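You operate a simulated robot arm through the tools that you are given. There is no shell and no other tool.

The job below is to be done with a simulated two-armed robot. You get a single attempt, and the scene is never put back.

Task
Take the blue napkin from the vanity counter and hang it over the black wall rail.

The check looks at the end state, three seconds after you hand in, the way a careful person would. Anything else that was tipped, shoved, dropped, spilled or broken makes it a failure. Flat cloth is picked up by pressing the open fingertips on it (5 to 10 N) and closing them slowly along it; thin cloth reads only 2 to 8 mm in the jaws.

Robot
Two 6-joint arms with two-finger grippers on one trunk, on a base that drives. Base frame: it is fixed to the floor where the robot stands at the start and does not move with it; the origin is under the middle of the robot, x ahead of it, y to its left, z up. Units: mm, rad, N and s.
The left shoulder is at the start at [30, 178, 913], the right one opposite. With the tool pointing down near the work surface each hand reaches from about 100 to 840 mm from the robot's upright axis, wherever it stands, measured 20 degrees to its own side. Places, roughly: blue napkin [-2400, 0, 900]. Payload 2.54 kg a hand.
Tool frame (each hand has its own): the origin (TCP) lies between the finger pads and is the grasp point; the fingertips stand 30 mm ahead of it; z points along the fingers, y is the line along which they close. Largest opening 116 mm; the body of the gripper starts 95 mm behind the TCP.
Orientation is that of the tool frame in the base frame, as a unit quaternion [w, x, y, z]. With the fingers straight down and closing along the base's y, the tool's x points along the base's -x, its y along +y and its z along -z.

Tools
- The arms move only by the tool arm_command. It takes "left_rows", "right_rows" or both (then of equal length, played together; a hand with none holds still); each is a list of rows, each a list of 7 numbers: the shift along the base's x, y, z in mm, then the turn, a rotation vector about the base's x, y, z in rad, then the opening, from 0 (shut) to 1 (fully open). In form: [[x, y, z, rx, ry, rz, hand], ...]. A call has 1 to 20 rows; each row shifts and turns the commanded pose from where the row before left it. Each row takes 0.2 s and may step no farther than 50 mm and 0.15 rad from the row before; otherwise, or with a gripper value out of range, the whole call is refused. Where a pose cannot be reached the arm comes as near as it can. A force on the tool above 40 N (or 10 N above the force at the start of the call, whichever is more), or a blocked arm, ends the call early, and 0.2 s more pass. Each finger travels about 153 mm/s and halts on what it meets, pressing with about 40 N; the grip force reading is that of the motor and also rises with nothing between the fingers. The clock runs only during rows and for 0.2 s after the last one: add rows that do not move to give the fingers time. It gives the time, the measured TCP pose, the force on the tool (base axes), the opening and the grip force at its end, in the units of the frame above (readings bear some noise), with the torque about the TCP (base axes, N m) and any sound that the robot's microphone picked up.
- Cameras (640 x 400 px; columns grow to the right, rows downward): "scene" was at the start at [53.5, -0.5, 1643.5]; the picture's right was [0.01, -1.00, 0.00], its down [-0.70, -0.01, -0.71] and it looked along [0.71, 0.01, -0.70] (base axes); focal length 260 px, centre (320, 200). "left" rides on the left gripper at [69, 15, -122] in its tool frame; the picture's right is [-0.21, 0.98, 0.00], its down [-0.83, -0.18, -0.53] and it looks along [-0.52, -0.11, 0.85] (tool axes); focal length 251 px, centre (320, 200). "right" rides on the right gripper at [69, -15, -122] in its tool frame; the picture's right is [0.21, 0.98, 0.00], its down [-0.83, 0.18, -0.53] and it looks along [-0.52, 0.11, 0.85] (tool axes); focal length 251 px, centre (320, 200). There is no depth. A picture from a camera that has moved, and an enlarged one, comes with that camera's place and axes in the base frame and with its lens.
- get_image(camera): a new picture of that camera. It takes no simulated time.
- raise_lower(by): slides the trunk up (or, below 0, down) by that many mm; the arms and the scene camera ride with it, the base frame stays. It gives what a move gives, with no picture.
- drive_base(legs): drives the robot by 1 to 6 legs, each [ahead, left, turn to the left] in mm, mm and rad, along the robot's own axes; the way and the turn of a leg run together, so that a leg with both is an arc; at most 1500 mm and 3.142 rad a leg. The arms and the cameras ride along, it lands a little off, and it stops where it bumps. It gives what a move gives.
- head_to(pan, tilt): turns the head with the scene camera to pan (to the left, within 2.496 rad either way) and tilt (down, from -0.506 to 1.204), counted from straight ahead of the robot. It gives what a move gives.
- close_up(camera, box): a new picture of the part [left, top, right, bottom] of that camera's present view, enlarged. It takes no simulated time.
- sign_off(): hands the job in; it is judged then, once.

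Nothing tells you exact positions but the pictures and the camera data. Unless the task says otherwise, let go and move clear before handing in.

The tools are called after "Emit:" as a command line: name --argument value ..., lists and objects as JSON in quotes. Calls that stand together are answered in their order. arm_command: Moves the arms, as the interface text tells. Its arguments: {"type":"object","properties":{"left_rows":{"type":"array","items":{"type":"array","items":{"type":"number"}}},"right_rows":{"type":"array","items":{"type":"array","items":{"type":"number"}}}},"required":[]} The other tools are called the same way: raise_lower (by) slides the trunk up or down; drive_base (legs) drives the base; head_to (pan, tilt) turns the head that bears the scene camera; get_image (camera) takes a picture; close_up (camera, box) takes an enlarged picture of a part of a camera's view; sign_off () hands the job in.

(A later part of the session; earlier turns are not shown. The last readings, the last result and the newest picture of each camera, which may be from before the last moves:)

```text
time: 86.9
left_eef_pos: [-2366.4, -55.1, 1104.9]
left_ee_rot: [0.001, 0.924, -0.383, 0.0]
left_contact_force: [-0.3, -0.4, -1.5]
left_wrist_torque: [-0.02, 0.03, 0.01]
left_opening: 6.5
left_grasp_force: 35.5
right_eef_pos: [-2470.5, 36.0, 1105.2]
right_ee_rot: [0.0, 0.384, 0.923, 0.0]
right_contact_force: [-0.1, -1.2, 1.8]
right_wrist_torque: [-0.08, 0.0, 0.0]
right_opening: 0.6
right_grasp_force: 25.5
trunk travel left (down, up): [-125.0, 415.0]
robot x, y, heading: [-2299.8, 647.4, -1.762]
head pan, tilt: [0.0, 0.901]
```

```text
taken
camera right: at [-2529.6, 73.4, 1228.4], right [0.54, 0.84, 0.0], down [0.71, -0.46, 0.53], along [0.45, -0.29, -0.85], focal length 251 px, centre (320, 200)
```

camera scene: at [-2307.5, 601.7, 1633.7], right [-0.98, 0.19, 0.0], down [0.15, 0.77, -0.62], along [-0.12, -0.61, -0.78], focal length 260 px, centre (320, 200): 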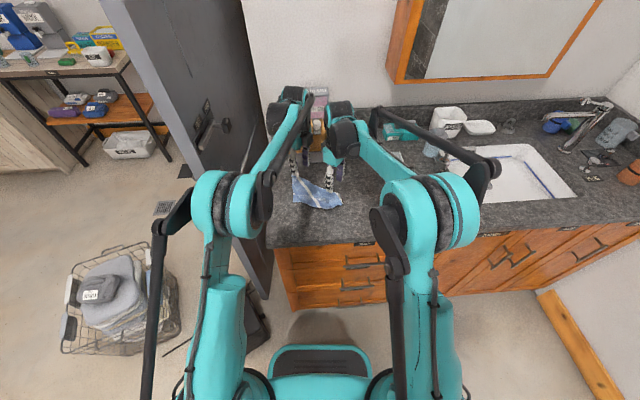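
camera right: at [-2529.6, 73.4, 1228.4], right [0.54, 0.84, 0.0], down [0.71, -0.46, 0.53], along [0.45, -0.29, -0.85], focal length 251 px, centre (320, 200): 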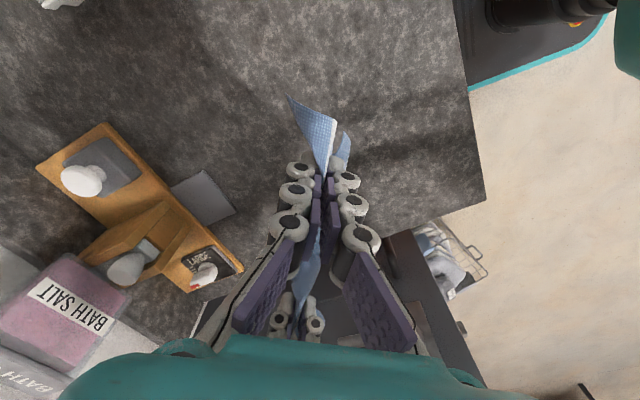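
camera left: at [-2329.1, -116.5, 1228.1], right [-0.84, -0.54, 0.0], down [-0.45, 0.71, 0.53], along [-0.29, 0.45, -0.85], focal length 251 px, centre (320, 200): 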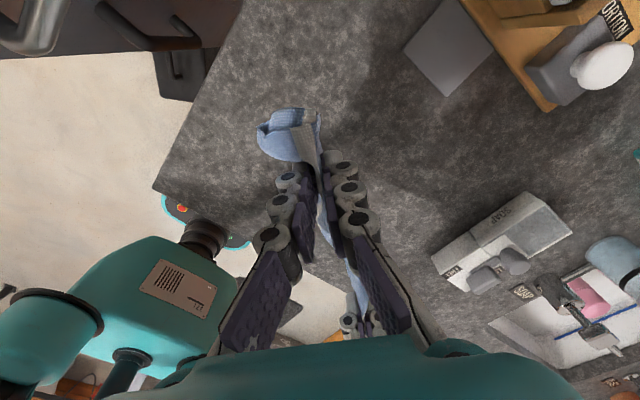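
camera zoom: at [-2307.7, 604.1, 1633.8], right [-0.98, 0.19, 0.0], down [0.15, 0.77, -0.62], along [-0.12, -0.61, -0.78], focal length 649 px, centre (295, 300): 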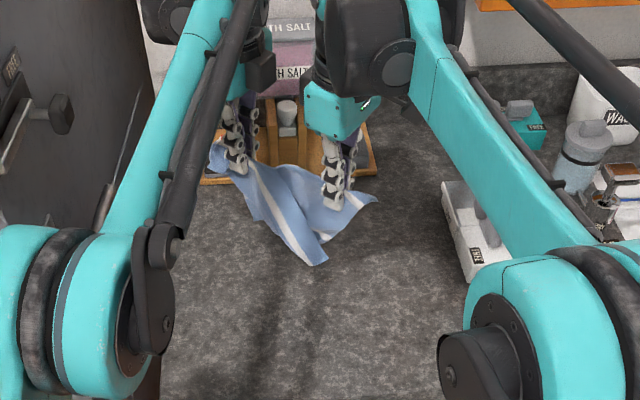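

Both hands now hold the napkin up, with the left on several layers and the right on a thin one. I'll slowly straighten the pair so the held line runs left-right, raise it, and inspect how it hangs.

Emit:
arm_command --left_rows '[[1.33, 2.67, 3, 0, 0, 0.05, 0], [1.33, 2.67, 3, 0, 0, 0.05, 0], [1.33, 2.67, 3, 0, 0, 0.05, 0], [1.33, 2.67, 3, 0, 0, 0.05, 0], [1.33, 2.67, 3, 0, 0, 0.05, 0], [1.33, 2.67, 3, 0, 0, 0.05, 0], [1.33, 2.67, 3, 0, 0, 0.05, 0], [1.33, 2.67, 3, 0, 0, 0.05, 0], [1.33, 2.67, 3, 0, 0, 0.05, 0], [1.33, 2.67, 3, 0, 0, 0.05, 0], [1.33, 2.67, 3, 0, 0, 0.05, 0], [1.33, 2.67, 3, 0, 0, 0.05, 0]]' --right_rows '[[-1.33, -2.75, 3, 0, 0, 0.05, 0], [-1.33, -2.75, 3, 0, 0, 0.05, 0], [-1.33, -2.75, 3, 0, 0, 0.05, 0], [-1.33, -2.75, 3, 0, 0, 0.05, 0], [-1.33, -2.75, 3, 0, 0, 0.05, 0], [-1.33, -2.75, 3, 0, 0, 0.05, 0], [-1.33, -2.75, 3, 0, 0, 0.05, 0], [-1.33, -2.75, 3, 0, 0, 0.05, 0], [-1.33, -2.75, 3, 0, 0, 0.05, 0], [-1.33, -2.75, 3, 0, 0, 0.05, 0], [-1.33, -2.75, 3, 0, 0, 0.05, 0], [-1.33, -2.75, 3, 0, 0, 0.05, 0]]'

Emit:
close_up --camera "scene" --box '[250, 80, 410, 240]'

Emit:
close_up --camera "left" --box '[220, 80, 460, 350]'

Emit:
close_up --camera "right" --box '[220, 60, 420, 350]'

```text
time: 89.5
left_eef_pos: [-2350.6, -23.2, 1139.9]
left_ee_rot: [0.0, 0.996, -0.093, 0.0]
left_contact_force: [-0.6, 0.2, -2.0]
left_wrist_torque: [0.01, -0.02, 0.0]
left_opening: 2.9
left_grasp_force: 29.3
right_eef_pos: [-2487.2, -0.3, 1140.2]
right_ee_rot: [0.0, 0.094, 0.996, 0.0]
right_contact_force: [0.1, 0.1, -1.4]
right_wrist_torque: [0.01, -0.02, -0.02]
right_opening: 3.0
right_grasp_force: 30.0
trunk travel left (down, up): [-125.0, 415.0]
robot x, y, heading: [-2300.6, 649.4, -1.762]
head pan, tilt: [0.0, 0.901]
```

```text
2.50 times, centred on (330, 160) of scene
camera zoom: at [-2307.8, 603.8, 1633.7], right [-0.98, 0.19, 0.0], down [0.15, 0.77, -0.62], along [-0.12, -0.61, -0.78], focal length 649 px, centre (295, 300)
```

zoom: 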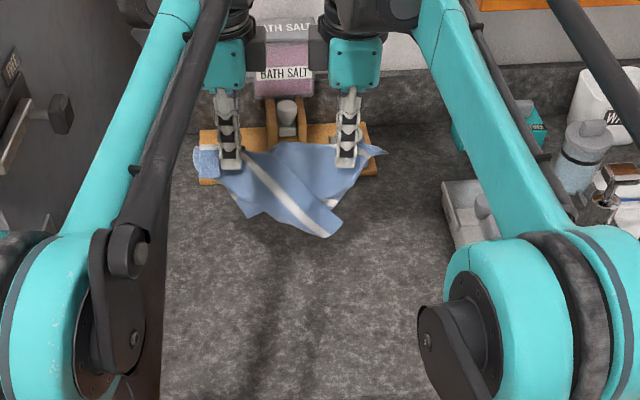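

```text
1.48 times, centred on (340, 215) of left
camera zoom: at [-2285.9, -52.4, 1262.4], right [-0.39, -0.92, 0.0], down [-0.78, 0.33, 0.53], along [-0.49, 0.21, -0.85], focal length 372 px, centre (290, 178)
```

zoom: 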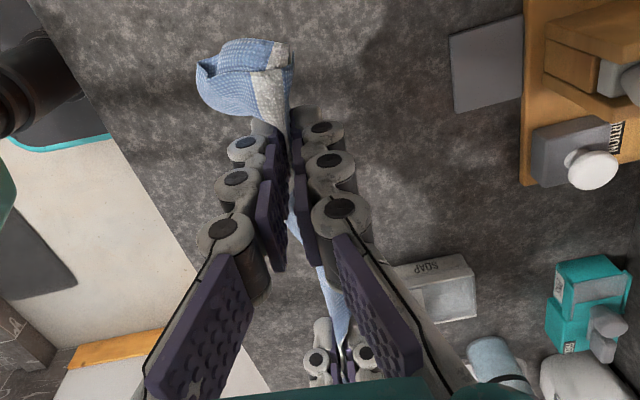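

```text
1.38 times, centred on (320, 205) of right
camera zoom: at [-2557.0, -1.3, 1263.7], right [-0.03, 1.0, 0.0], down [0.85, 0.02, 0.53], along [0.53, 0.02, -0.85], focal length 347 px, centre (320, 193)
```

zoom: 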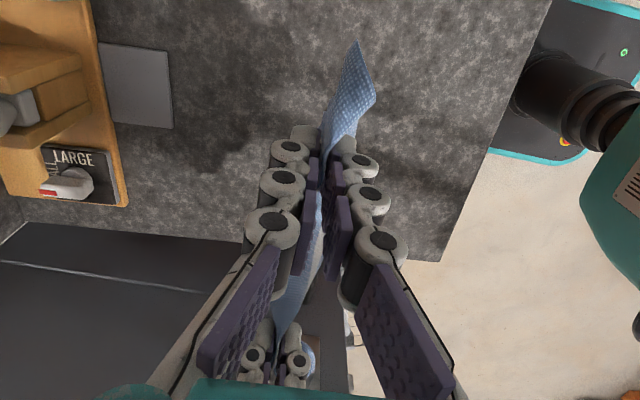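

Straightened, the napkin hangs between the hands as a folded piece roughly 200 mm wide and 100 mm deep. Both grips read 3 mm. I'll back away from the counter and raise the hands toward the head camera to see it face-on.

Emit:
drive_base --legs '[[-350, 0, 0]]'

Emit:
arm_command --left_rows '[[2, 12, 16, 0, 0, 0, 0], [2, 12, 16, 0, 0, 0, 0], [2, 12, 16, 0, 0, 0, 0], [2, 12, 16, 0, 0, 0, 0], [2, 12, 16, 0, 0, 0, 0], [2, 12, 16, 0, 0, 0, 0], [2, 12, 16, 0, 0, 0, 0], [2, 12, 16, 0, 0, 0, 0], [2, 12, 16, 0, 0, 0, 0], [2, 12, 16, 0, 0, 0, 0], [2, 12, 16, 0, 0, 0, 0], [2, 12, 16, 0, 0, 0, 0], [0, 0, 0, 0, 0, 0, 0], [0, 0, 0, 0, 0, 0, 0]]' --right_rows '[[2, 12, 16, 0, 0, 0, 0], [2, 12, 16, 0, 0, 0, 0], [2, 12, 16, 0, 0, 0, 0], [2, 12, 16, 0, 0, 0, 0], [2, 12, 16, 0, 0, 0, 0], [2, 12, 16, 0, 0, 0, 0], [2, 12, 16, 0, 0, 0, 0], [2, 12, 16, 0, 0, 0, 0], [2, 12, 16, 0, 0, 0, 0], [2, 12, 16, 0, 0, 0, 0], [2, 12, 16, 0, 0, 0, 0], [2, 12, 16, 0, 0, 0, 0], [0, 0, 0, 0, 0, 0, 0], [0, 0, 0, 0, 0, 0, 0]]'

Emit:
head_to --pan 0.0 --tilt 0.7

Emit:
get_image --camera "scene"

Emit:
close_up --camera "scene" --box '[240, 120, 400, 280]'

```text
time: 91.8
left_eef_pos: [-2285.9, 327.1, 1141.2]
left_ee_rot: [0.002, 0.995, -0.096, 0.0]
left_contact_force: [-0.5, -1.2, 3.9]
left_wrist_torque: [0.18, -0.01, -0.02]
left_opening: 3.5
left_grasp_force: 38.0
right_eef_pos: [-2421.2, 352.3, 1139.3]
right_ee_rot: [0.001, 0.097, 0.995, 0.0]
right_contact_force: [-0.4, -0.1, -1.3]
right_wrist_torque: [-0.03, -0.03, 0.04]
right_opening: 5.5
right_grasp_force: 32.8
trunk travel left (down, up): [-125.0, 415.0]
robot x, y, heading: [-2232.6, 1001.1, -1.767]
head pan, tilt: [0.0, 0.901]
```

```text
time: 94.8
left_eef_pos: [-2262.2, 471.5, 1331.2]
left_ee_rot: [0.0, 0.995, -0.097, -0.001]
left_contact_force: [-0.8, -0.9, -1.4]
left_wrist_torque: [-0.01, -0.02, -0.02]
left_opening: 3.4
left_grasp_force: 30.3
right_eef_pos: [-2396.9, 496.2, 1332.8]
right_ee_rot: [0.0, 0.096, 0.995, 0.0]
right_contact_force: [-0.1, 0.0, 2.8]
right_wrist_torque: [-0.01, -0.02, 0.01]
right_opening: 2.3
right_grasp_force: 37.2
trunk travel left (down, up): [-125.0, 415.0]
robot x, y, heading: [-2231.5, 1001.9, -1.765]
head pan, tilt: [0.0, 0.901]
```

```text
time: 95.5
left_eef_pos: [-2262.7, 470.4, 1331.7]
left_ee_rot: [0.001, 0.995, -0.096, 0.0]
left_contact_force: [0.9, -1.0, -2.2]
left_wrist_torque: [0.05, 0.04, 0.01]
left_opening: 5.7
left_grasp_force: 40.0
right_eef_pos: [-2397.9, 495.0, 1332.3]
right_ee_rot: [-0.001, 0.097, 0.995, 0.0]
right_contact_force: [0.6, -0.1, -2.0]
right_wrist_torque: [-0.02, -0.02, -0.02]
right_opening: 2.9
right_grasp_force: 29.5
trunk travel left (down, up): [-125.0, 415.0]
robot x, y, heading: [-2232.8, 1000.3, -1.761]
head pan, tilt: [0.0, 0.7]
```

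```text
taken
camera scene: at [-2242.1, 945.2, 1649.8], right [-0.98, 0.19, 0.0], down [0.12, 0.63, -0.76], along [-0.15, -0.75, -0.64], focal length 260 px, centre (320, 200)
```

scene: 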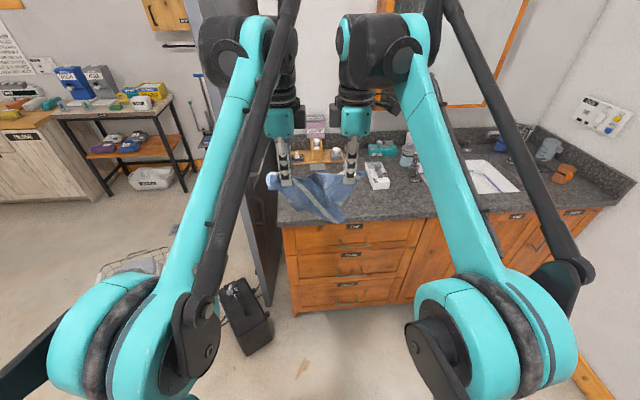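

```text
2.50 times, centred on (320, 200) of scene
camera zoom: at [-2242.1, 945.2, 1649.8], right [-0.98, 0.19, 0.0], down [0.12, 0.63, -0.76], along [-0.15, -0.75, -0.64], focal length 649 px, centre (320, 200)
```

zoom: 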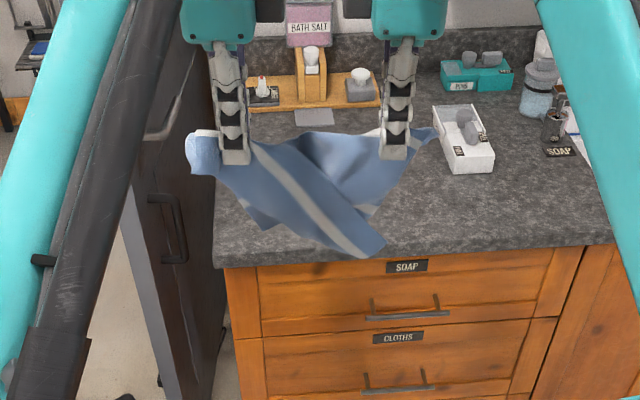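

The face-on view shows a stable folded napkin, about 220 mm wide with a 100 mm drop, held at both ends. That is enough to drape half over the rail. Now I'll drive around the laundry basket toward the rail wall, squaring the heading to -y first.

Emit:
drive_base --legs '[[0, 0, 0.192], [0, 900, 0]]'

Emit:
head_to --pan 0.3 --tilt 0.7

Emit:
get_image --camera "scene"

```text
time: 101.0
left_eef_pos: [-1244.6, 490.0, 1329.7]
left_ee_rot: [0.0, 1.0, 0.013, 0.0]
left_contact_force: [-0.1, -1.0, 2.5]
left_wrist_torque: [0.05, 0.03, 0.05]
left_opening: 0.6
left_grasp_force: 27.3
right_eef_pos: [-1381.4, 483.4, 1332.1]
right_ee_rot: [-0.001, -0.013, 1.0, -0.001]
right_contact_force: [0.2, 0.6, -0.4]
right_wrist_torque: [0.0, 0.01, 0.02]
right_opening: 1.0
right_grasp_force: 30.4
trunk travel left (down, up): [-125.0, 415.0]
robot x, y, heading: [-1332.9, 1014.6, -1.546]
head pan, tilt: [0.0, 0.7]
```

```text
time: 101.8
left_eef_pos: [-1245.3, 490.2, 1329.7]
left_ee_rot: [0.0, 1.0, 0.013, 0.0]
left_contact_force: [1.0, -0.7, 5.6]
left_wrist_torque: [0.01, -0.02, 0.0]
left_opening: 0.5
left_grasp_force: 27.8
right_eef_pos: [-1381.6, 483.5, 1332.7]
right_ee_rot: [0.0, -0.012, 1.0, 0.0]
right_contact_force: [-0.5, 0.0, -0.2]
right_wrist_torque: [0.01, 0.0, -0.03]
right_opening: 0.7
right_grasp_force: 30.6
trunk travel left (down, up): [-125.0, 415.0]
robot x, y, heading: [-1333.8, 1013.4, -1.546]
head pan, tilt: [0.3, 0.7]
```

```text
taken
camera scene: at [-1303.9, 960.5, 1649.9], right [-0.95, -0.32, 0.0], down [-0.21, 0.61, -0.76], along [0.24, -0.72, -0.64], focal length 260 px, centre (320, 200)
```

scene: 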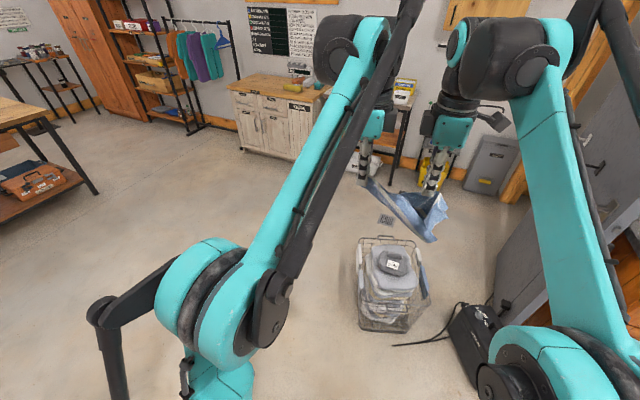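

Emit:
close_up --camera "scene" --box '[330, 120, 480, 260]'

Emit:
close_up --camera "left" --box '[220, 60, 460, 350]'

Emit:
close_up --camera "right" --box '[200, 60, 440, 350]'

```text
2.86 times, centred on (405, 190) of scene
camera zoom: at [-1303.9, 960.5, 1649.9], right [-0.95, -0.32, 0.0], down [-0.21, 0.61, -0.76], along [0.24, -0.72, -0.64], focal length 741 px, centre (77, 229)
```

zoom: 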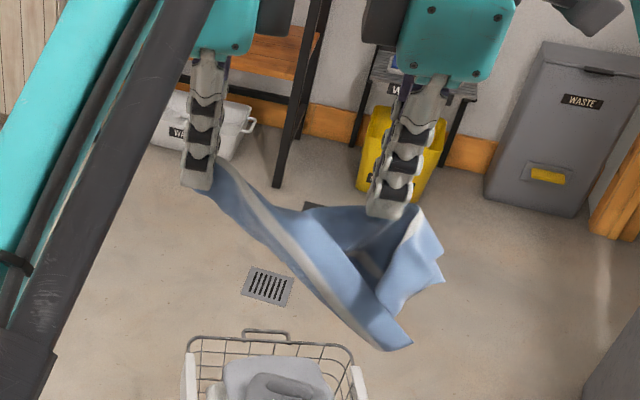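

```text
1.38 times, centred on (340, 205) of left
camera zoom: at [-1176.0, 475.4, 1452.7], right [-0.19, -0.98, 0.0], down [-0.83, 0.16, 0.53], along [-0.52, 0.1, -0.85], focal length 347 px, centre (292, 193)
```

zoom: 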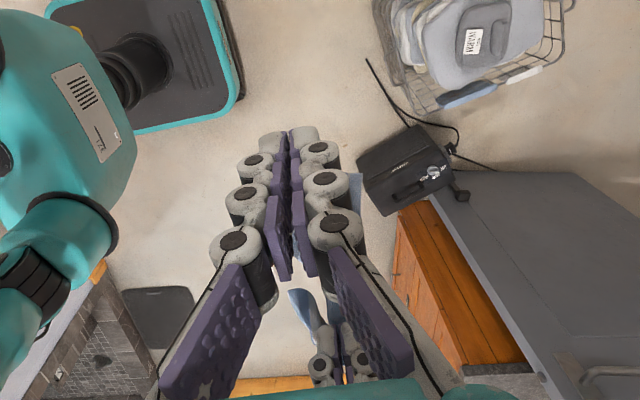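

```text
1.38 times, centred on (320, 205) of right
camera zoom: at [-1451.2, 467.1, 1455.7], right [-0.24, 0.97, 0.0], down [0.82, 0.2, 0.53], along [0.52, 0.13, -0.85], focal length 347 px, centre (320, 193)
```

zoom: 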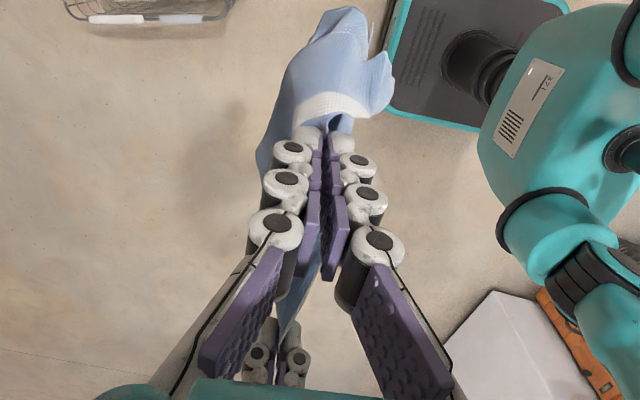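

The drive tugged the cloth: the left hand now holds only a corner and the grips read under 1 mm. Rather than risk dropping it on the floor, I'll give it some slack and return to the vanity counter to re-lay and re-grip it properly.

Emit:
arm_command --left_rows '[[-4, 0, 0, 0, 0, 0, 0], [-4, 0, 0, 0, 0, 0, 0], [-4, 0, 0, 0, 0, 0, 0], [-4, 0, 0, 0, 0, 0, 0], [-4, 0, 0, 0, 0, 0, 0], [-4, 0, 0, 0, 0, 0, 0], [-4, 0, 0, 0, 0, 0, 0], [-4, 0, 0, 0, 0, 0, 0]]'

Emit:
drive_base --legs '[[0, -1000, 0]]'

Emit:
head_to --pan 0.0 --tilt 0.75

Emit:
get_image --camera "scene"

Emit:
close_up --camera "scene" --box '[250, 130, 400, 270]'

```text
time: 103.6
left_eef_pos: [-1276.8, 489.9, 1330.3]
left_ee_rot: [0.0, 1.0, 0.014, 0.0]
left_contact_force: [0.1, 0.9, -2.6]
left_wrist_torque: [-0.04, 0.04, -0.03]
left_opening: 4.2
left_grasp_force: 36.9
right_eef_pos: [-1383.3, 484.8, 1331.4]
right_ee_rot: [0.001, -0.012, 1.0, 0.0]
right_contact_force: [-0.2, -0.6, 0.1]
right_wrist_torque: [0.03, -0.03, -0.01]
right_opening: 0.9
right_grasp_force: 30.8
trunk travel left (down, up): [-125.0, 415.0]
robot x, y, heading: [-1330.9, 1011.7, -1.546]
head pan, tilt: [0.3, 0.7]
```

```text
time: 108.8
left_eef_pos: [-2286.9, 470.1, 1330.3]
left_ee_rot: [0.0, 1.0, 0.006, -0.001]
left_contact_force: [-0.2, 0.5, -2.3]
left_wrist_torque: [-0.06, 0.02, 0.02]
left_opening: 5.8
left_grasp_force: 37.1
right_eef_pos: [-2392.3, 465.7, 1331.6]
right_ee_rot: [0.0, -0.005, 1.0, 0.0]
right_contact_force: [-0.6, -0.1, 0.5]
right_wrist_torque: [-0.03, -0.01, 0.01]
right_opening: 0.8
right_grasp_force: 30.6
trunk travel left (down, up): [-125.0, 415.0]
robot x, y, heading: [-2332.1, 993.9, -1.555]
head pan, tilt: [0.3, 0.7]
```

```text
time: 109.6
left_eef_pos: [-2285.7, 471.6, 1330.5]
left_ee_rot: [0.0, 1.0, 0.006, 0.0]
left_contact_force: [0.2, 0.3, -2.5]
left_wrist_torque: [-0.05, -0.01, -0.04]
left_opening: 5.0
left_grasp_force: 37.5
right_eef_pos: [-2390.6, 465.9, 1332.6]
right_ee_rot: [0.0, -0.006, 1.0, 0.0]
right_contact_force: [-0.3, 0.1, -0.3]
right_wrist_torque: [0.02, 0.0, -0.03]
right_opening: 0.7
right_grasp_force: 31.3
trunk travel left (down, up): [-125.0, 415.0]
robot x, y, heading: [-2337.3, 995.6, -1.559]
head pan, tilt: [0.0, 0.75]
```

```text
taken
camera scene: at [-2330.5, 939.3, 1645.6], right [-1.0, -0.01, 0.0], down [-0.01, 0.68, -0.73], along [0.01, -0.73, -0.68], focal length 260 px, centre (320, 200)
```

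scene: 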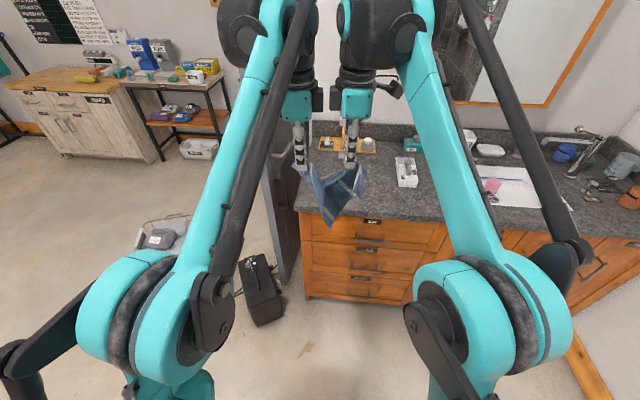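

```text
2.86 times, centred on (325, 200) of scene
camera zoom: at [-2330.5, 939.3, 1645.6], right [-1.0, -0.01, 0.0], down [-0.01, 0.68, -0.73], along [0.01, -0.73, -0.68], focal length 741 px, centre (306, 200)
```

zoom: 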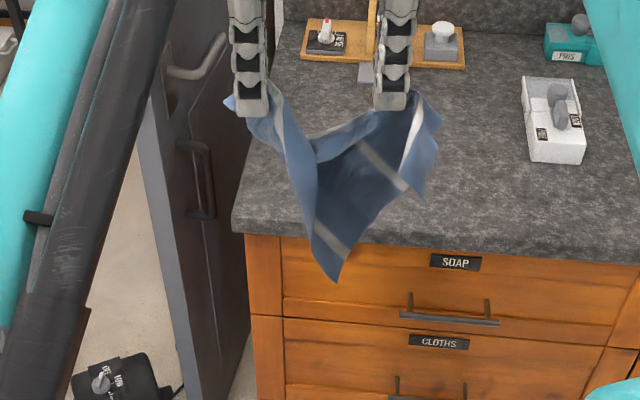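

The grips held on the way back and the cloth has opened up more, with a drop of about 170 mm. I'll drive up to the counter and lay it down with a sweep toward the wall so it spreads out toward the robot.

Emit:
drive_base --legs '[[345, 0, 0]]'

Emit:
arm_command --left_rows '[[-3, 0, -13, 0, 0, 0, 0], [-3, 0, -13, 0, 0, 0, 0], [-3, 0, -13, 0, 0, 0, 0], [-3, 0, -13, 0, 0, 0, 0], [-3, 0, -13, 0, 0, 0, 0], [-3, 0, -13, 0, 0, 0, 0], [-3, 0, -13, 0, 0, 0, 0], [-3, 0, -13, 0, 0, 0, 0], [-3, 0, -13, 0, 0, 0, 0], [-3, 0, -13, 0, 0, 0, 0], [-3, 0, -13, 0, 0, 0, 0], [-3, 0, -13, 0, 0, 0, 0], [-3, 0, -13, 0, 0, 0, 0], [-3, 0, -13, 0, 0, 0, 0], [0, 0, 0, 0, 0, 0, 0], [0, 0, 0, 0, 0, 0, 0], [0, 0, 0, 0, 0, 0, 0]]' --right_rows '[[-3, 0, -13, 0, 0, 0, 0], [-3, 0, -13, 0, 0, 0, 0], [-3, 0, -13, 0, 0, 0, 0], [-3, 0, -13, 0, 0, 0, 0], [-3, 0, -13, 0, 0, 0, 0], [-3, 0, -13, 0, 0, 0, 0], [-3, 0, -13, 0, 0, 0, 0], [-3, 0, -13, 0, 0, 0, 0], [-3, 0, -13, 0, 0, 0, 0], [-3, 0, -13, 0, 0, 0, 0], [-3, 0, -13, 0, 0, 0, 0], [-3, 0, -13, 0, 0, 0, 0], [-3, 0, -13, 0, 0, 0, 0], [-3, 0, -13, 0, 0, 0, 0], [0, 0, 0, 0, 0, 0, 0], [0, 0, 0, 0, 0, 0, 0], [0, 0, 0, 0, 0, 0, 0]]'

Emit:
head_to --pan 0.0 --tilt 0.9

Emit:
get_image --camera "scene"

Emit:
close_up --camera "scene" --box '[250, 130, 400, 270]'

```text
time: 111.8
left_eef_pos: [-2283.0, 133.0, 1329.7]
left_ee_rot: [0.0, 1.0, 0.005, 0.0]
left_contact_force: [0.8, -0.9, -2.0]
left_wrist_torque: [0.0, 0.01, -0.01]
left_opening: 5.5
left_grasp_force: 33.1
right_eef_pos: [-2387.8, 128.7, 1332.5]
right_ee_rot: [0.0, -0.005, 1.0, 0.001]
right_contact_force: [0.3, -0.1, -0.9]
right_wrist_torque: [0.05, 0.02, 0.0]
right_opening: 0.9
right_grasp_force: 30.5
trunk travel left (down, up): [-125.0, 415.0]
robot x, y, heading: [-2330.9, 661.3, -1.561]
head pan, tilt: [0.0, 0.75]
```

```text
time: 115.4
left_eef_pos: [-2324.8, 133.4, 1149.1]
left_ee_rot: [0.001, 1.0, 0.005, 0.0]
left_contact_force: [-2.4, 0.4, -2.2]
left_wrist_torque: [0.22, 0.0, 0.03]
left_opening: 5.3
left_grasp_force: 34.8
right_eef_pos: [-2429.3, 130.2, 1151.0]
right_ee_rot: [0.001, -0.005, 1.0, 0.0]
right_contact_force: [0.0, 0.6, 0.4]
right_wrist_torque: [0.01, -0.01, 0.01]
right_opening: 0.7
right_grasp_force: 30.9
trunk travel left (down, up): [-125.0, 415.0]
robot x, y, heading: [-2330.9, 660.7, -1.563]
head pan, tilt: [0.0, 0.75]
```

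```text
time: 116.1
left_eef_pos: [-2324.9, 133.7, 1148.6]
left_ee_rot: [0.001, 1.0, 0.006, 0.0]
left_contact_force: [-0.2, -2.2, 3.9]
left_wrist_torque: [-0.17, 0.07, 0.06]
left_opening: 0.7
left_grasp_force: 27.4
right_eef_pos: [-2431.2, 129.0, 1150.8]
right_ee_rot: [0.0, -0.005, 1.0, -0.001]
right_contact_force: [-0.7, -0.2, 0.8]
right_wrist_torque: [0.0, 0.0, 0.01]
right_opening: 0.6
right_grasp_force: 30.7
trunk travel left (down, up): [-125.0, 415.0]
robot x, y, heading: [-2330.6, 656.6, -1.56]
head pan, tilt: [0.0, 0.901]
```

```text
taken
camera scene: at [-2327.2, 610.4, 1633.8], right [-1.0, -0.01, 0.0], down [-0.01, 0.78, -0.62], along [0.01, -0.62, -0.78], focal length 260 px, centre (320, 200)
```

scene: 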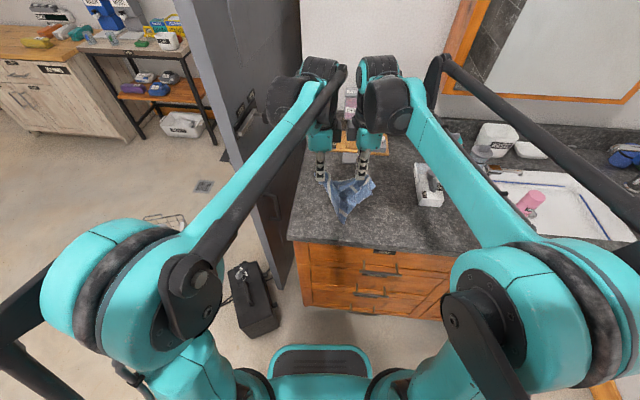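

```text
2.86 times, centred on (325, 200) of scene
camera zoom: at [-2327.2, 610.4, 1633.8], right [-1.0, -0.01, 0.0], down [-0.01, 0.78, -0.62], along [0.01, -0.62, -0.78], focal length 741 px, centre (306, 200)
```

zoom: 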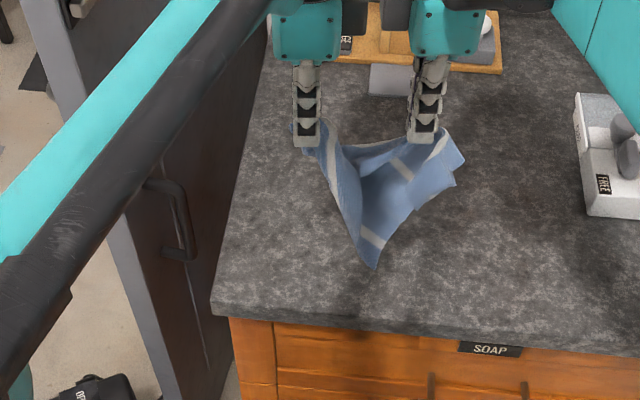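

Emit:
arm_command --left_rows '[[0, 0, -13, 0, 0, 0, 0], [0, 0, -13, 0, 0, 0, 0], [0, 0, -13, 0, 0, 0, 0], [1, -20, -2, 0, 0, 0, 0], [1, -22, -3, 0, 0, 0, 0], [1, -30, -10, 0, 0, 0, 0], [1, -28, -15, 0, 0, 0, 0], [1, -24, -20, 0, 0, 0, 0], [1, -18, -20, 0, 0, 0, 0], [1, -14, -20, 0, 0, 0, 0], [1, -10, -20, 0, 0, 0, 0], [1, -7, -20, 0, 0, 0, 0], [1, -4, -20, 0, 0, 0, 0], [0, -2, -20, 0, 0, 0, 0], [0, 0, -7, 0, 0, 0, 0]]' --right_rows '[[0, 0, -13, 0, 0, 0, 0], [0, 0, -13, 0, 0, 0, 0], [0, 0, -13, 0, 0, 0, 0], [-1, -20, -2, 0, 0, 0, 0], [-1, -22, -3, 0, 0, 0, 0], [-1, -30, -10, 0, 0, 0, 0], [-1, -28, -15, 0, 0, 0, 0], [-1, -24, -20, 0, 0, 0, 0], [-1, -18, -20, 0, 0, 0, 0], [-1, -14, -20, 0, 0, 0, 0], [-1, -10, -20, 0, 0, 0, 0], [-1, -7, -20, 0, 0, 0, 0], [-1, -4, -20, 0, 0, 0, 0], [0, -2, -20, 0, 0, 0, 0], [0, 0, -8, 0, 0, 0, 0]]'

Emit:
close_up --camera "scene" --box '[250, 130, 400, 270]'

Emit:
get_image --camera "left"

Emit:
get_image --camera "right"

```text
time: 119.3
left_eef_pos: [-2313.6, -44.5, 932.7]
left_ee_rot: [0.0, 1.0, 0.005, 0.0]
left_contact_force: [-0.1, 1.1, -1.5]
left_wrist_torque: [0.02, -0.02, -0.01]
left_opening: 5.4
left_grasp_force: 35.9
right_eef_pos: [-2440.3, -48.0, 933.3]
right_ee_rot: [0.0, -0.005, 1.0, -0.001]
right_contact_force: [-0.8, -0.8, 2.6]
right_wrist_torque: [0.03, 0.04, 0.01]
right_opening: 0.6
right_grasp_force: 30.0
trunk travel left (down, up): [-125.0, 415.0]
robot x, y, heading: [-2327.4, 658.9, -1.561]
head pan, tilt: [0.0, 0.901]
```

```text
2.86 times, centred on (325, 200) of scene
camera zoom: at [-2327.2, 610.9, 1633.8], right [-1.0, -0.01, 0.0], down [-0.01, 0.78, -0.62], along [0.01, -0.62, -0.78], focal length 741 px, centre (306, 200)
```

zoom: 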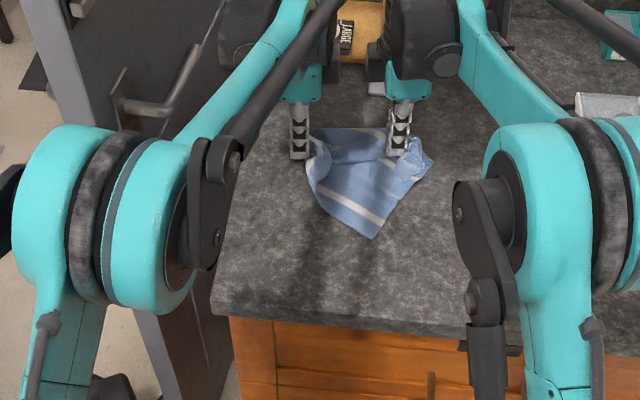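

```text
taken
camera left: at [-2245.4, -59.7, 1055.3], right [-0.2, -0.98, 0.0], down [-0.83, 0.17, 0.53], along [-0.52, 0.11, -0.85], focal length 251 px, centre (320, 200)
```

left: 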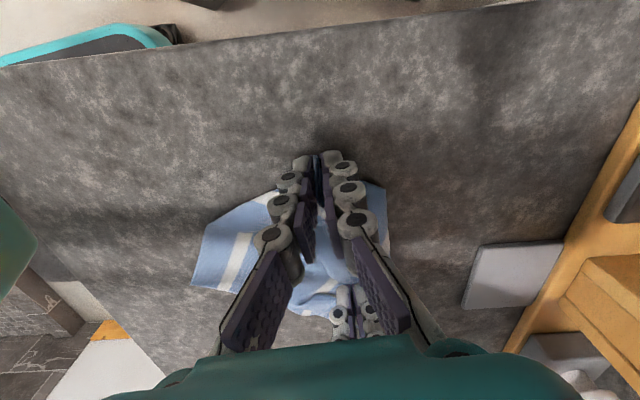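

```text
taken
camera right: at [-2508.6, -64.3, 1056.3], right [-0.22, 0.97, 0.0], down [0.82, 0.19, 0.53], along [0.52, 0.12, -0.85], focal length 251 px, centre (320, 200)
```

right: 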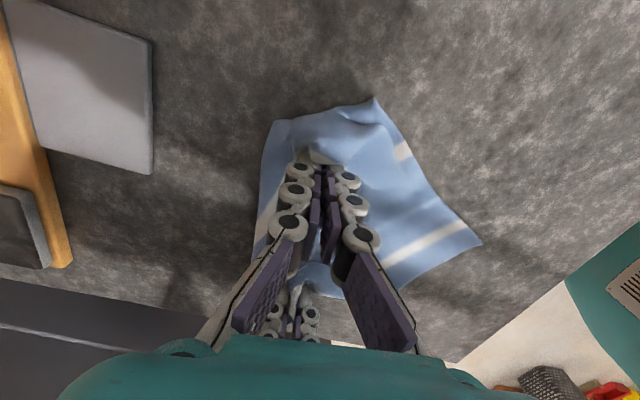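

The napkin now lies almost unfolded on the counter. I'll open both jaws a little, lift straight up and back away to view it.

Emit:
arm_command --left_rows '[[0, 0, 0, 0, 0, 0, 0.1], [0, 0, 0, 0, 0, 0, 0.2], [0, 0, 0, 0, 0, 0, 0.2], [0, 0, 10, 0, 0, 0, 0.2], [0, 0, 20, 0, 0, 0, 0.2], [10, 0, 30, 0, 0, 0, 0.2], [20, 20, 40, 0, 0, 0, 0.2], [20, 40, 20, 0, 0, 0, 0.2], [20, 40, 20, 0, 0, 0, 0.2], [10, 40, 20, 0, 0, 0, 0.2], [0, 40, 20, 0, 0, 0, 0.2], [0, 40, 0, 0, 0, 0, 0.2]]' --right_rows '[[0, 0, 0, 0, 0, 0, 0.1], [0, 0, 0, 0, 0, 0, 0.2], [0, 0, 0, 0, 0, 0, 0.2], [0, 0, 10, 0, 0, 0, 0.2], [0, 0, 20, 0, 0, 0, 0.2], [-10, 0, 30, 0, 0, 0, 0.2], [-30, 20, 40, 0, 0, 0, 0.2], [-30, 40, 20, 0, 0, 0, 0.2], [-30, 40, 20, 0, 0, 0, 0.2], [-30, 40, 20, 0, 0, 0, 0.2], [-20, 40, 20, 0, 0, 0, 0.2], [0, 40, 0, 0, 0, 0, 0.2]]'

Emit:
close_up --camera "scene" --box '[260, 120, 420, 240]'

Emit:
get_image --camera "left"

Emit:
get_image --camera "right"

```text
refused: row 7 steps farther than a row can; nothing moved
```

```text
3.33 times, centred on (340, 180) of scene
camera zoom: at [-2327.2, 610.9, 1633.8], right [-1.0, -0.01, 0.0], down [-0.01, 0.78, -0.62], along [0.01, -0.62, -0.78], focal length 865 px, centre (253, 267)
```

zoom: 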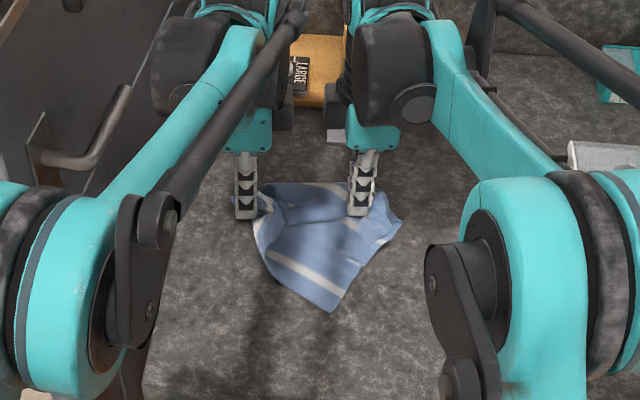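

```text
taken
camera left: at [-2245.4, -59.7, 1055.3], right [-0.2, -0.98, 0.0], down [-0.83, 0.17, 0.53], along [-0.52, 0.11, -0.85], focal length 251 px, centre (320, 200)
```

left: 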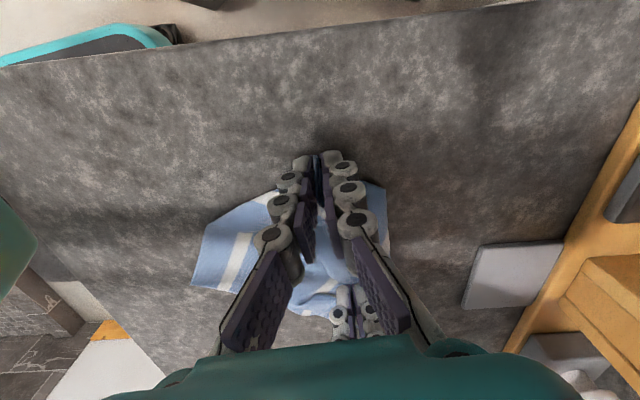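

```text
taken
camera right: at [-2508.6, -64.3, 1056.3], right [-0.22, 0.97, 0.0], down [0.82, 0.19, 0.53], along [0.52, 0.12, -0.85], focal length 251 px, centre (320, 200)
```

right: 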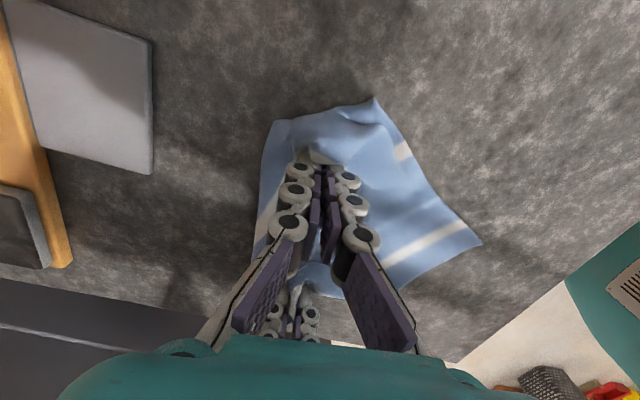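

One row was too long, so nothing moved. I'll repeat with smaller steps.

Emit:
arm_command --left_rows '[[0, 0, 0, 0, 0, 0, 0.1], [0, 0, 0, 0, 0, 0, 0.2], [0, 0, 0, 0, 0, 0, 0.2], [0, 0, 10, 0, 0, 0, 0.2], [0, 0, 20, 0, 0, 0, 0.2], [5, 0, 30, 0, 0, 0, 0.2], [10, 20, 35, 0, 0, 0, 0.2], [10, 40, 20, 0, 0, 0, 0.2], [10, 40, 20, 0, 0, 0, 0.2], [10, 40, 20, 0, 0, 0, 0.2], [0, 40, 20, 0, 0, 0, 0.2], [0, 40, 0, 0, 0, 0, 0.2]]' --right_rows '[[0, 0, 0, 0, 0, 0, 0.1], [0, 0, 0, 0, 0, 0, 0.2], [0, 0, 0, 0, 0, 0, 0.2], [0, 0, 10, 0, 0, 0, 0.2], [0, 0, 20, 0, 0, 0, 0.2], [-10, 0, 30, 0, 0, 0, 0.2], [-20, 20, 35, 0, 0, 0, 0.2], [-20, 35, 20, 0, 0, 0, 0.2], [-20, 35, 20, 0, 0, 0, 0.2], [-20, 35, 20, 0, 0, 0, 0.2], [-20, 35, 20, 0, 0, 0, 0.2], [0, 35, 0, 0, 0, 0, 0.2]]'

Emit:
close_up --camera "scene" --box '[260, 120, 420, 240]'

Emit:
get_image --camera "left"

Emit:
get_image --camera "right"

```text
time: 121.9
left_eef_pos: [-2268.7, 178.8, 1109.4]
left_ee_rot: [0.002, 1.0, 0.005, -0.002]
left_contact_force: [-0.1, 0.3, 0.7]
left_wrist_torque: [-0.06, -0.01, 0.0]
left_opening: 23.0
left_grasp_force: 0.0
right_eef_pos: [-2547.2, 149.7, 1108.1]
right_ee_rot: [0.001, -0.005, 1.0, -0.001]
right_contact_force: [-0.5, 1.3, 1.4]
right_wrist_torque: [-0.04, 0.05, 0.01]
right_opening: 23.0
right_grasp_force: 0.0
trunk travel left (down, up): [-125.0, 415.0]
robot x, y, heading: [-2327.9, 661.6, -1.565]
head pan, tilt: [0.0, 0.901]
```

```text
3.33 times, centred on (340, 180) of scene
camera zoom: at [-2326.4, 613.5, 1633.8], right [-1.0, -0.01, 0.0], down [-0.01, 0.78, -0.62], along [0.01, -0.62, -0.78], focal length 865 px, centre (253, 267)
```

zoom: 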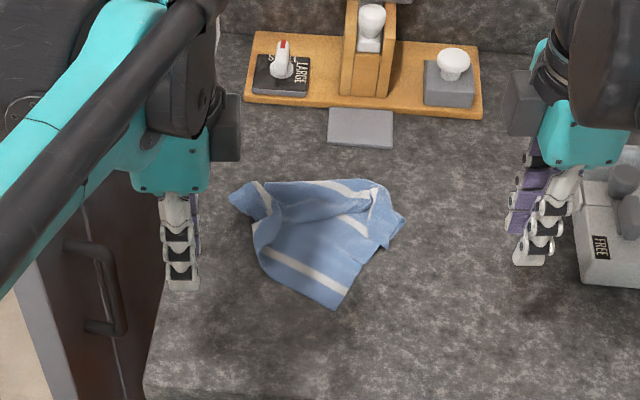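

```text
taken
camera left: at [-2199.6, 163.7, 1231.8], right [-0.2, -0.98, 0.0], down [-0.83, 0.17, 0.53], along [-0.52, 0.11, -0.85], focal length 251 px, centre (320, 200)
```

left: 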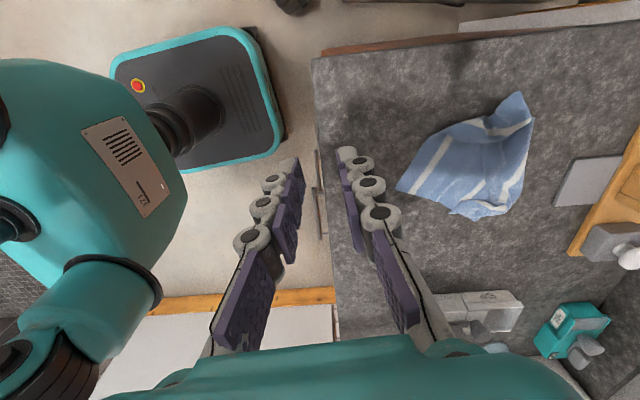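

```text
taken
camera right: at [-2617.1, 133.2, 1230.6], right [-0.22, 0.97, 0.0], down [0.82, 0.19, 0.53], along [0.52, 0.12, -0.85], focal length 251 px, centre (320, 200)
```

right: 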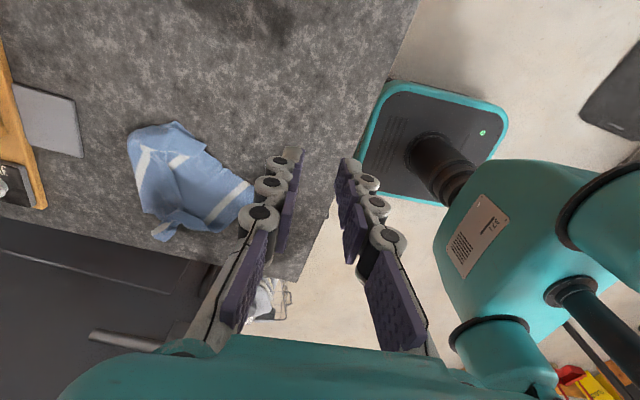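

The napkin is much flatter, and all three stripes are visible. I'll enlarge to read the remaining folds.

Emit:
close_up --camera "scene" --box '[308, 155, 372, 200]'

Emit:
close_up --camera "left" --box '[380, 80, 550, 230]'

Emit:
close_up --camera "right" --box '[110, 110, 270, 250]'

```text
8.89 times, centred on (340, 178) of scene
camera zoom: at [-2326.4, 613.5, 1633.8], right [-1.0, -0.01, 0.0], down [-0.01, 0.78, -0.62], along [0.01, -0.62, -0.78], focal length 2306 px, centre (142, 400)
```

zoom: 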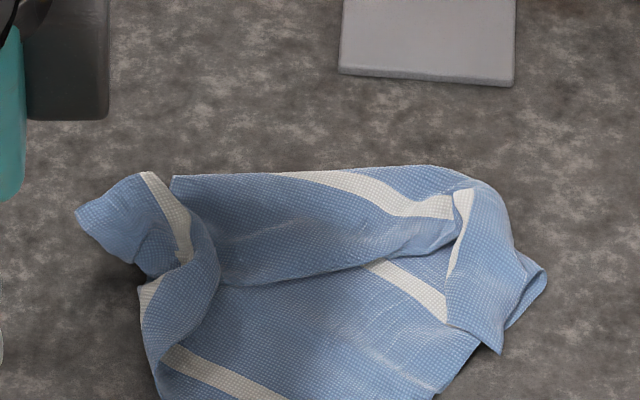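

```text
2.67 times, centred on (465, 155) of left
camera zoom: at [-2199.6, 163.7, 1231.8], right [-0.2, -0.98, 0.0], down [-0.83, 0.17, 0.53], along [-0.52, 0.11, -0.85], focal length 670 px, centre (-67, 320)
```

zoom: 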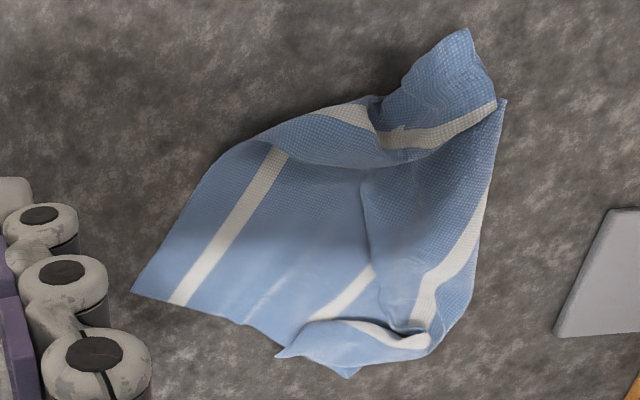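

```text
2.86 times, centred on (190, 180) of right
camera zoom: at [-2617.1, 133.2, 1230.6], right [-0.22, 0.97, 0.0], down [0.82, 0.19, 0.53], along [0.52, 0.12, -0.85], focal length 718 px, centre (691, 257)
```

zoom: 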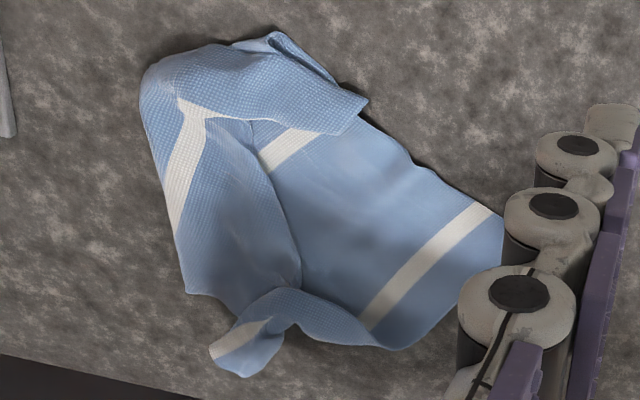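

I can read the folds now. The napkin's near-right corner is flat at about [-2403, 89]. Its near-left corner sticks up at about [-2290, -70], because the left side is bunched like a fan. If I take these two corners, right hand on the first and left hand on the second, lifting should let the napkin drop open flat.

Emit:
arm_command --left_rows '[[-3.3, -24.9, 0, 0, 0, 0, 0.3], [-3.3, -24.9, 0, 0, 0, 0, 0.4], [-3.3, -24.9, 0, 0, 0, 0, 0.5], [-3.3, -24.9, 0, 0, 0, 0, 0.5], [-3.3, -24.9, -15, 0, 0, 0, 0.5], [-3.3, -24.9, -15, 0, 0, 0, 0.5], [-3.3, -24.9, -20, 0, 0, 0, 0.5], [-3.3, -24.9, -20, 0, 0, 0, 0.5], [-3.3, -24.9, -20, 0, 0, 0, 0.5], [-3.3, -24.9, -20, 0, 0, 0, 0.5]]' --right_rows '[[14.8, -8.6, 0, 0, 0, 0, 0.3], [14.8, -8.6, 0, 0, 0, 0, 0.35], [14.8, -8.6, 0, 0, 0, 0, 0.35], [14.8, -8.6, 0, 0, 0, 0, 0.35], [14.8, -8.6, -15, 0, 0, 0, 0.35], [14.8, -8.6, -15, 0, 0, 0, 0.35], [14.8, -8.6, -20, 0, 0, 0, 0.35], [14.8, -8.6, -20, 0, 0, 0, 0.35], [14.8, -8.6, -20, 0, 0, 0, 0.35], [14.8, -8.6, -20, 0, 0, 0, 0.35]]'

Emit:
get_image --camera "left"

Emit:
get_image --camera "right"

Emit:
close_up --camera "scene" --box '[270, 120, 400, 220]'

```text
time: 124.1
left_eef_pos: [-2301.2, -76.2, 993.4]
left_ee_rot: [-0.001, 1.0, 0.006, 0.0]
left_contact_force: [0.3, -0.8, -0.6]
left_wrist_torque: [0.06, 0.01, 0.0]
left_opening: 57.7
left_grasp_force: 0.0
right_eef_pos: [-2401.3, 57.4, 996.2]
right_ee_rot: [0.0, -0.005, 1.0, 0.001]
right_contact_force: [0.4, -0.1, -0.6]
right_wrist_torque: [0.02, 0.02, 0.02]
right_opening: 40.6
right_grasp_force: 0.1
trunk travel left (down, up): [-125.0, 415.0]
robot x, y, heading: [-2330.0, 659.0, -1.561]
head pan, tilt: [0.0, 0.901]
```

```text
taken
camera left: at [-2232.9, -91.8, 1116.4], right [-0.2, -0.98, 0.0], down [-0.83, 0.17, 0.53], along [-0.52, 0.11, -0.85], focal length 251 px, centre (320, 200)
```

left: 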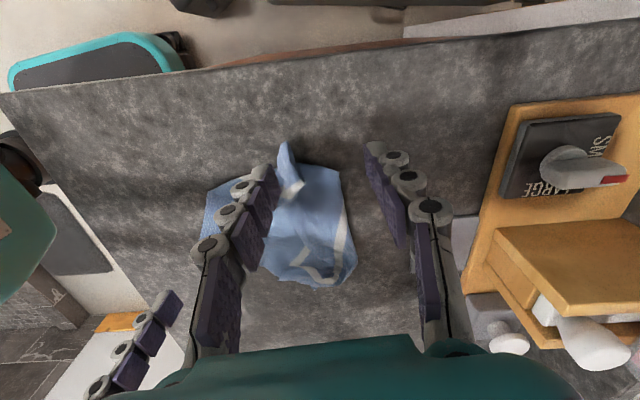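

```text
taken
camera right: at [-2470.0, 40.9, 1119.7], right [-0.22, 0.97, 0.0], down [0.82, 0.19, 0.53], along [0.52, 0.12, -0.85], focal length 251 px, centre (320, 200)
```

right: 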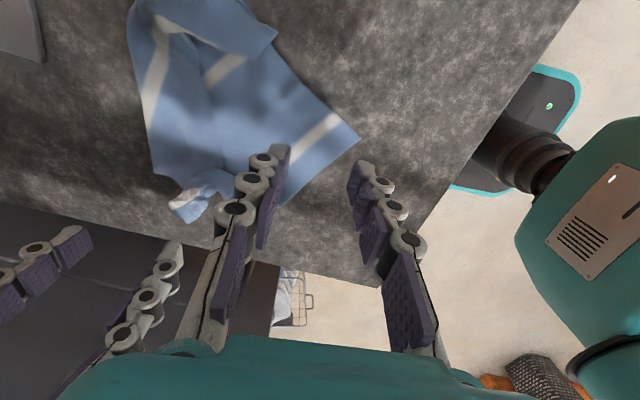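

```text
4.00 times, centred on (335, 170) of scene
camera zoom: at [-2326.8, 608.1, 1633.6], right [-1.0, -0.01, 0.0], down [-0.01, 0.78, -0.62], along [0.01, -0.62, -0.78], focal length 1038 px, centre (260, 320)
```

zoom: 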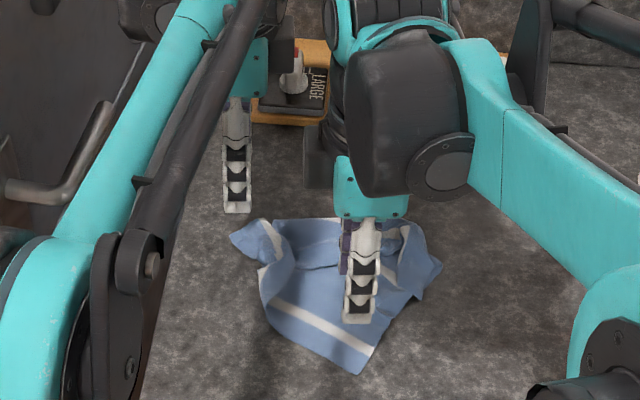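

Cross-checking the cameras puts the raised near-left corner at about [-2291,-53, 930] and the flat one at [-2406, 89]. I'll shift the left hand 18 mm toward the robot, trim the right, and descend both.

Emit:
arm_command --left_rows '[[-1, 9, 0, 0, 0, 0, 0.5], [-1, 9, 0, 0, 0, 0, 0.5], [0, 0, -15, 0, 0, 0, 0.5], [0, 0, -15, 0, 0, 0, 0.5], [0, 0, -15, 0, 0, 0, 0.5], [0, 0, -12, 0, 0, 0, 0.5]]' --right_rows '[[-1, 2, 0, 0, 0, 0, 0.35], [-1, 2, 0, 0, 0, 0, 0.35], [0, 0, -15, 0, 0, 0, 0.35], [0, 0, -15, 0, 0, 0, 0.35], [0, 0, -15, 0, 0, 0, 0.35], [0, 0, -15, 0, 0, 0, 0.35]]'

Emit:
get_image --camera "left"

Emit:
get_image --camera "right"

```text
time: 125.5
left_eef_pos: [-2305.5, -55.6, 938.5]
left_ee_rot: [0.0, 1.0, 0.005, 0.0]
left_contact_force: [-1.2, -0.8, -0.3]
left_wrist_torque: [0.0, -0.01, 0.0]
left_opening: 57.7
left_grasp_force: 0.0
right_eef_pos: [-2403.4, 64.0, 938.1]
right_ee_rot: [0.001, -0.005, 1.0, 0.0]
right_contact_force: [0.8, -0.5, 0.7]
right_wrist_torque: [0.0, 0.0, 0.01]
right_opening: 40.6
right_grasp_force: 0.0
trunk travel left (down, up): [-125.0, 415.0]
robot x, y, heading: [-2329.2, 657.2, -1.565]
head pan, tilt: [0.0, 0.901]
```

```text
taken
camera left: at [-2236.7, -70.8, 1061.4], right [-0.2, -0.98, 0.0], down [-0.83, 0.17, 0.53], along [-0.52, 0.11, -0.85], focal length 251 px, centre (320, 200)
```

left: 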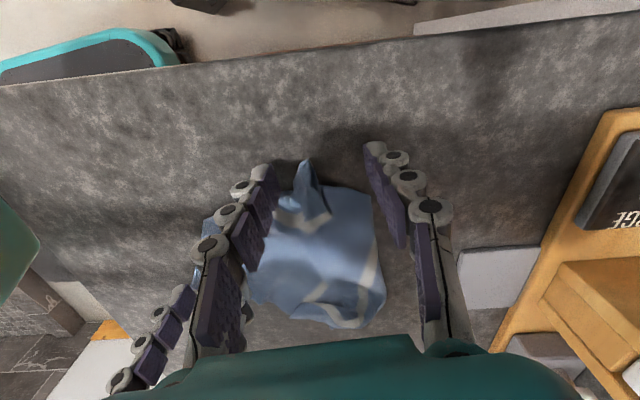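

```text
taken
camera right: at [-2472.7, 47.5, 1061.5], right [-0.22, 0.97, 0.0], down [0.82, 0.19, 0.53], along [0.52, 0.12, -0.85], focal length 251 px, centre (320, 200)
```

right: 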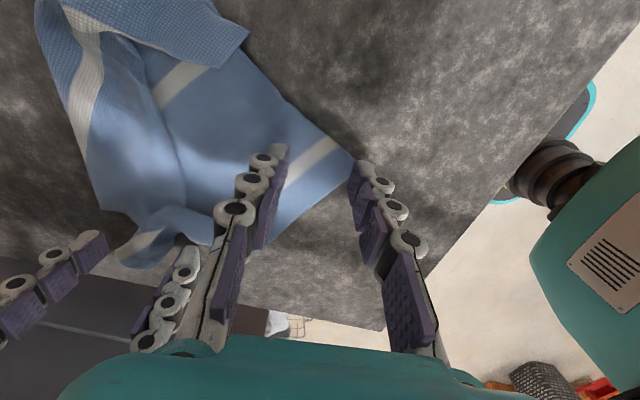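

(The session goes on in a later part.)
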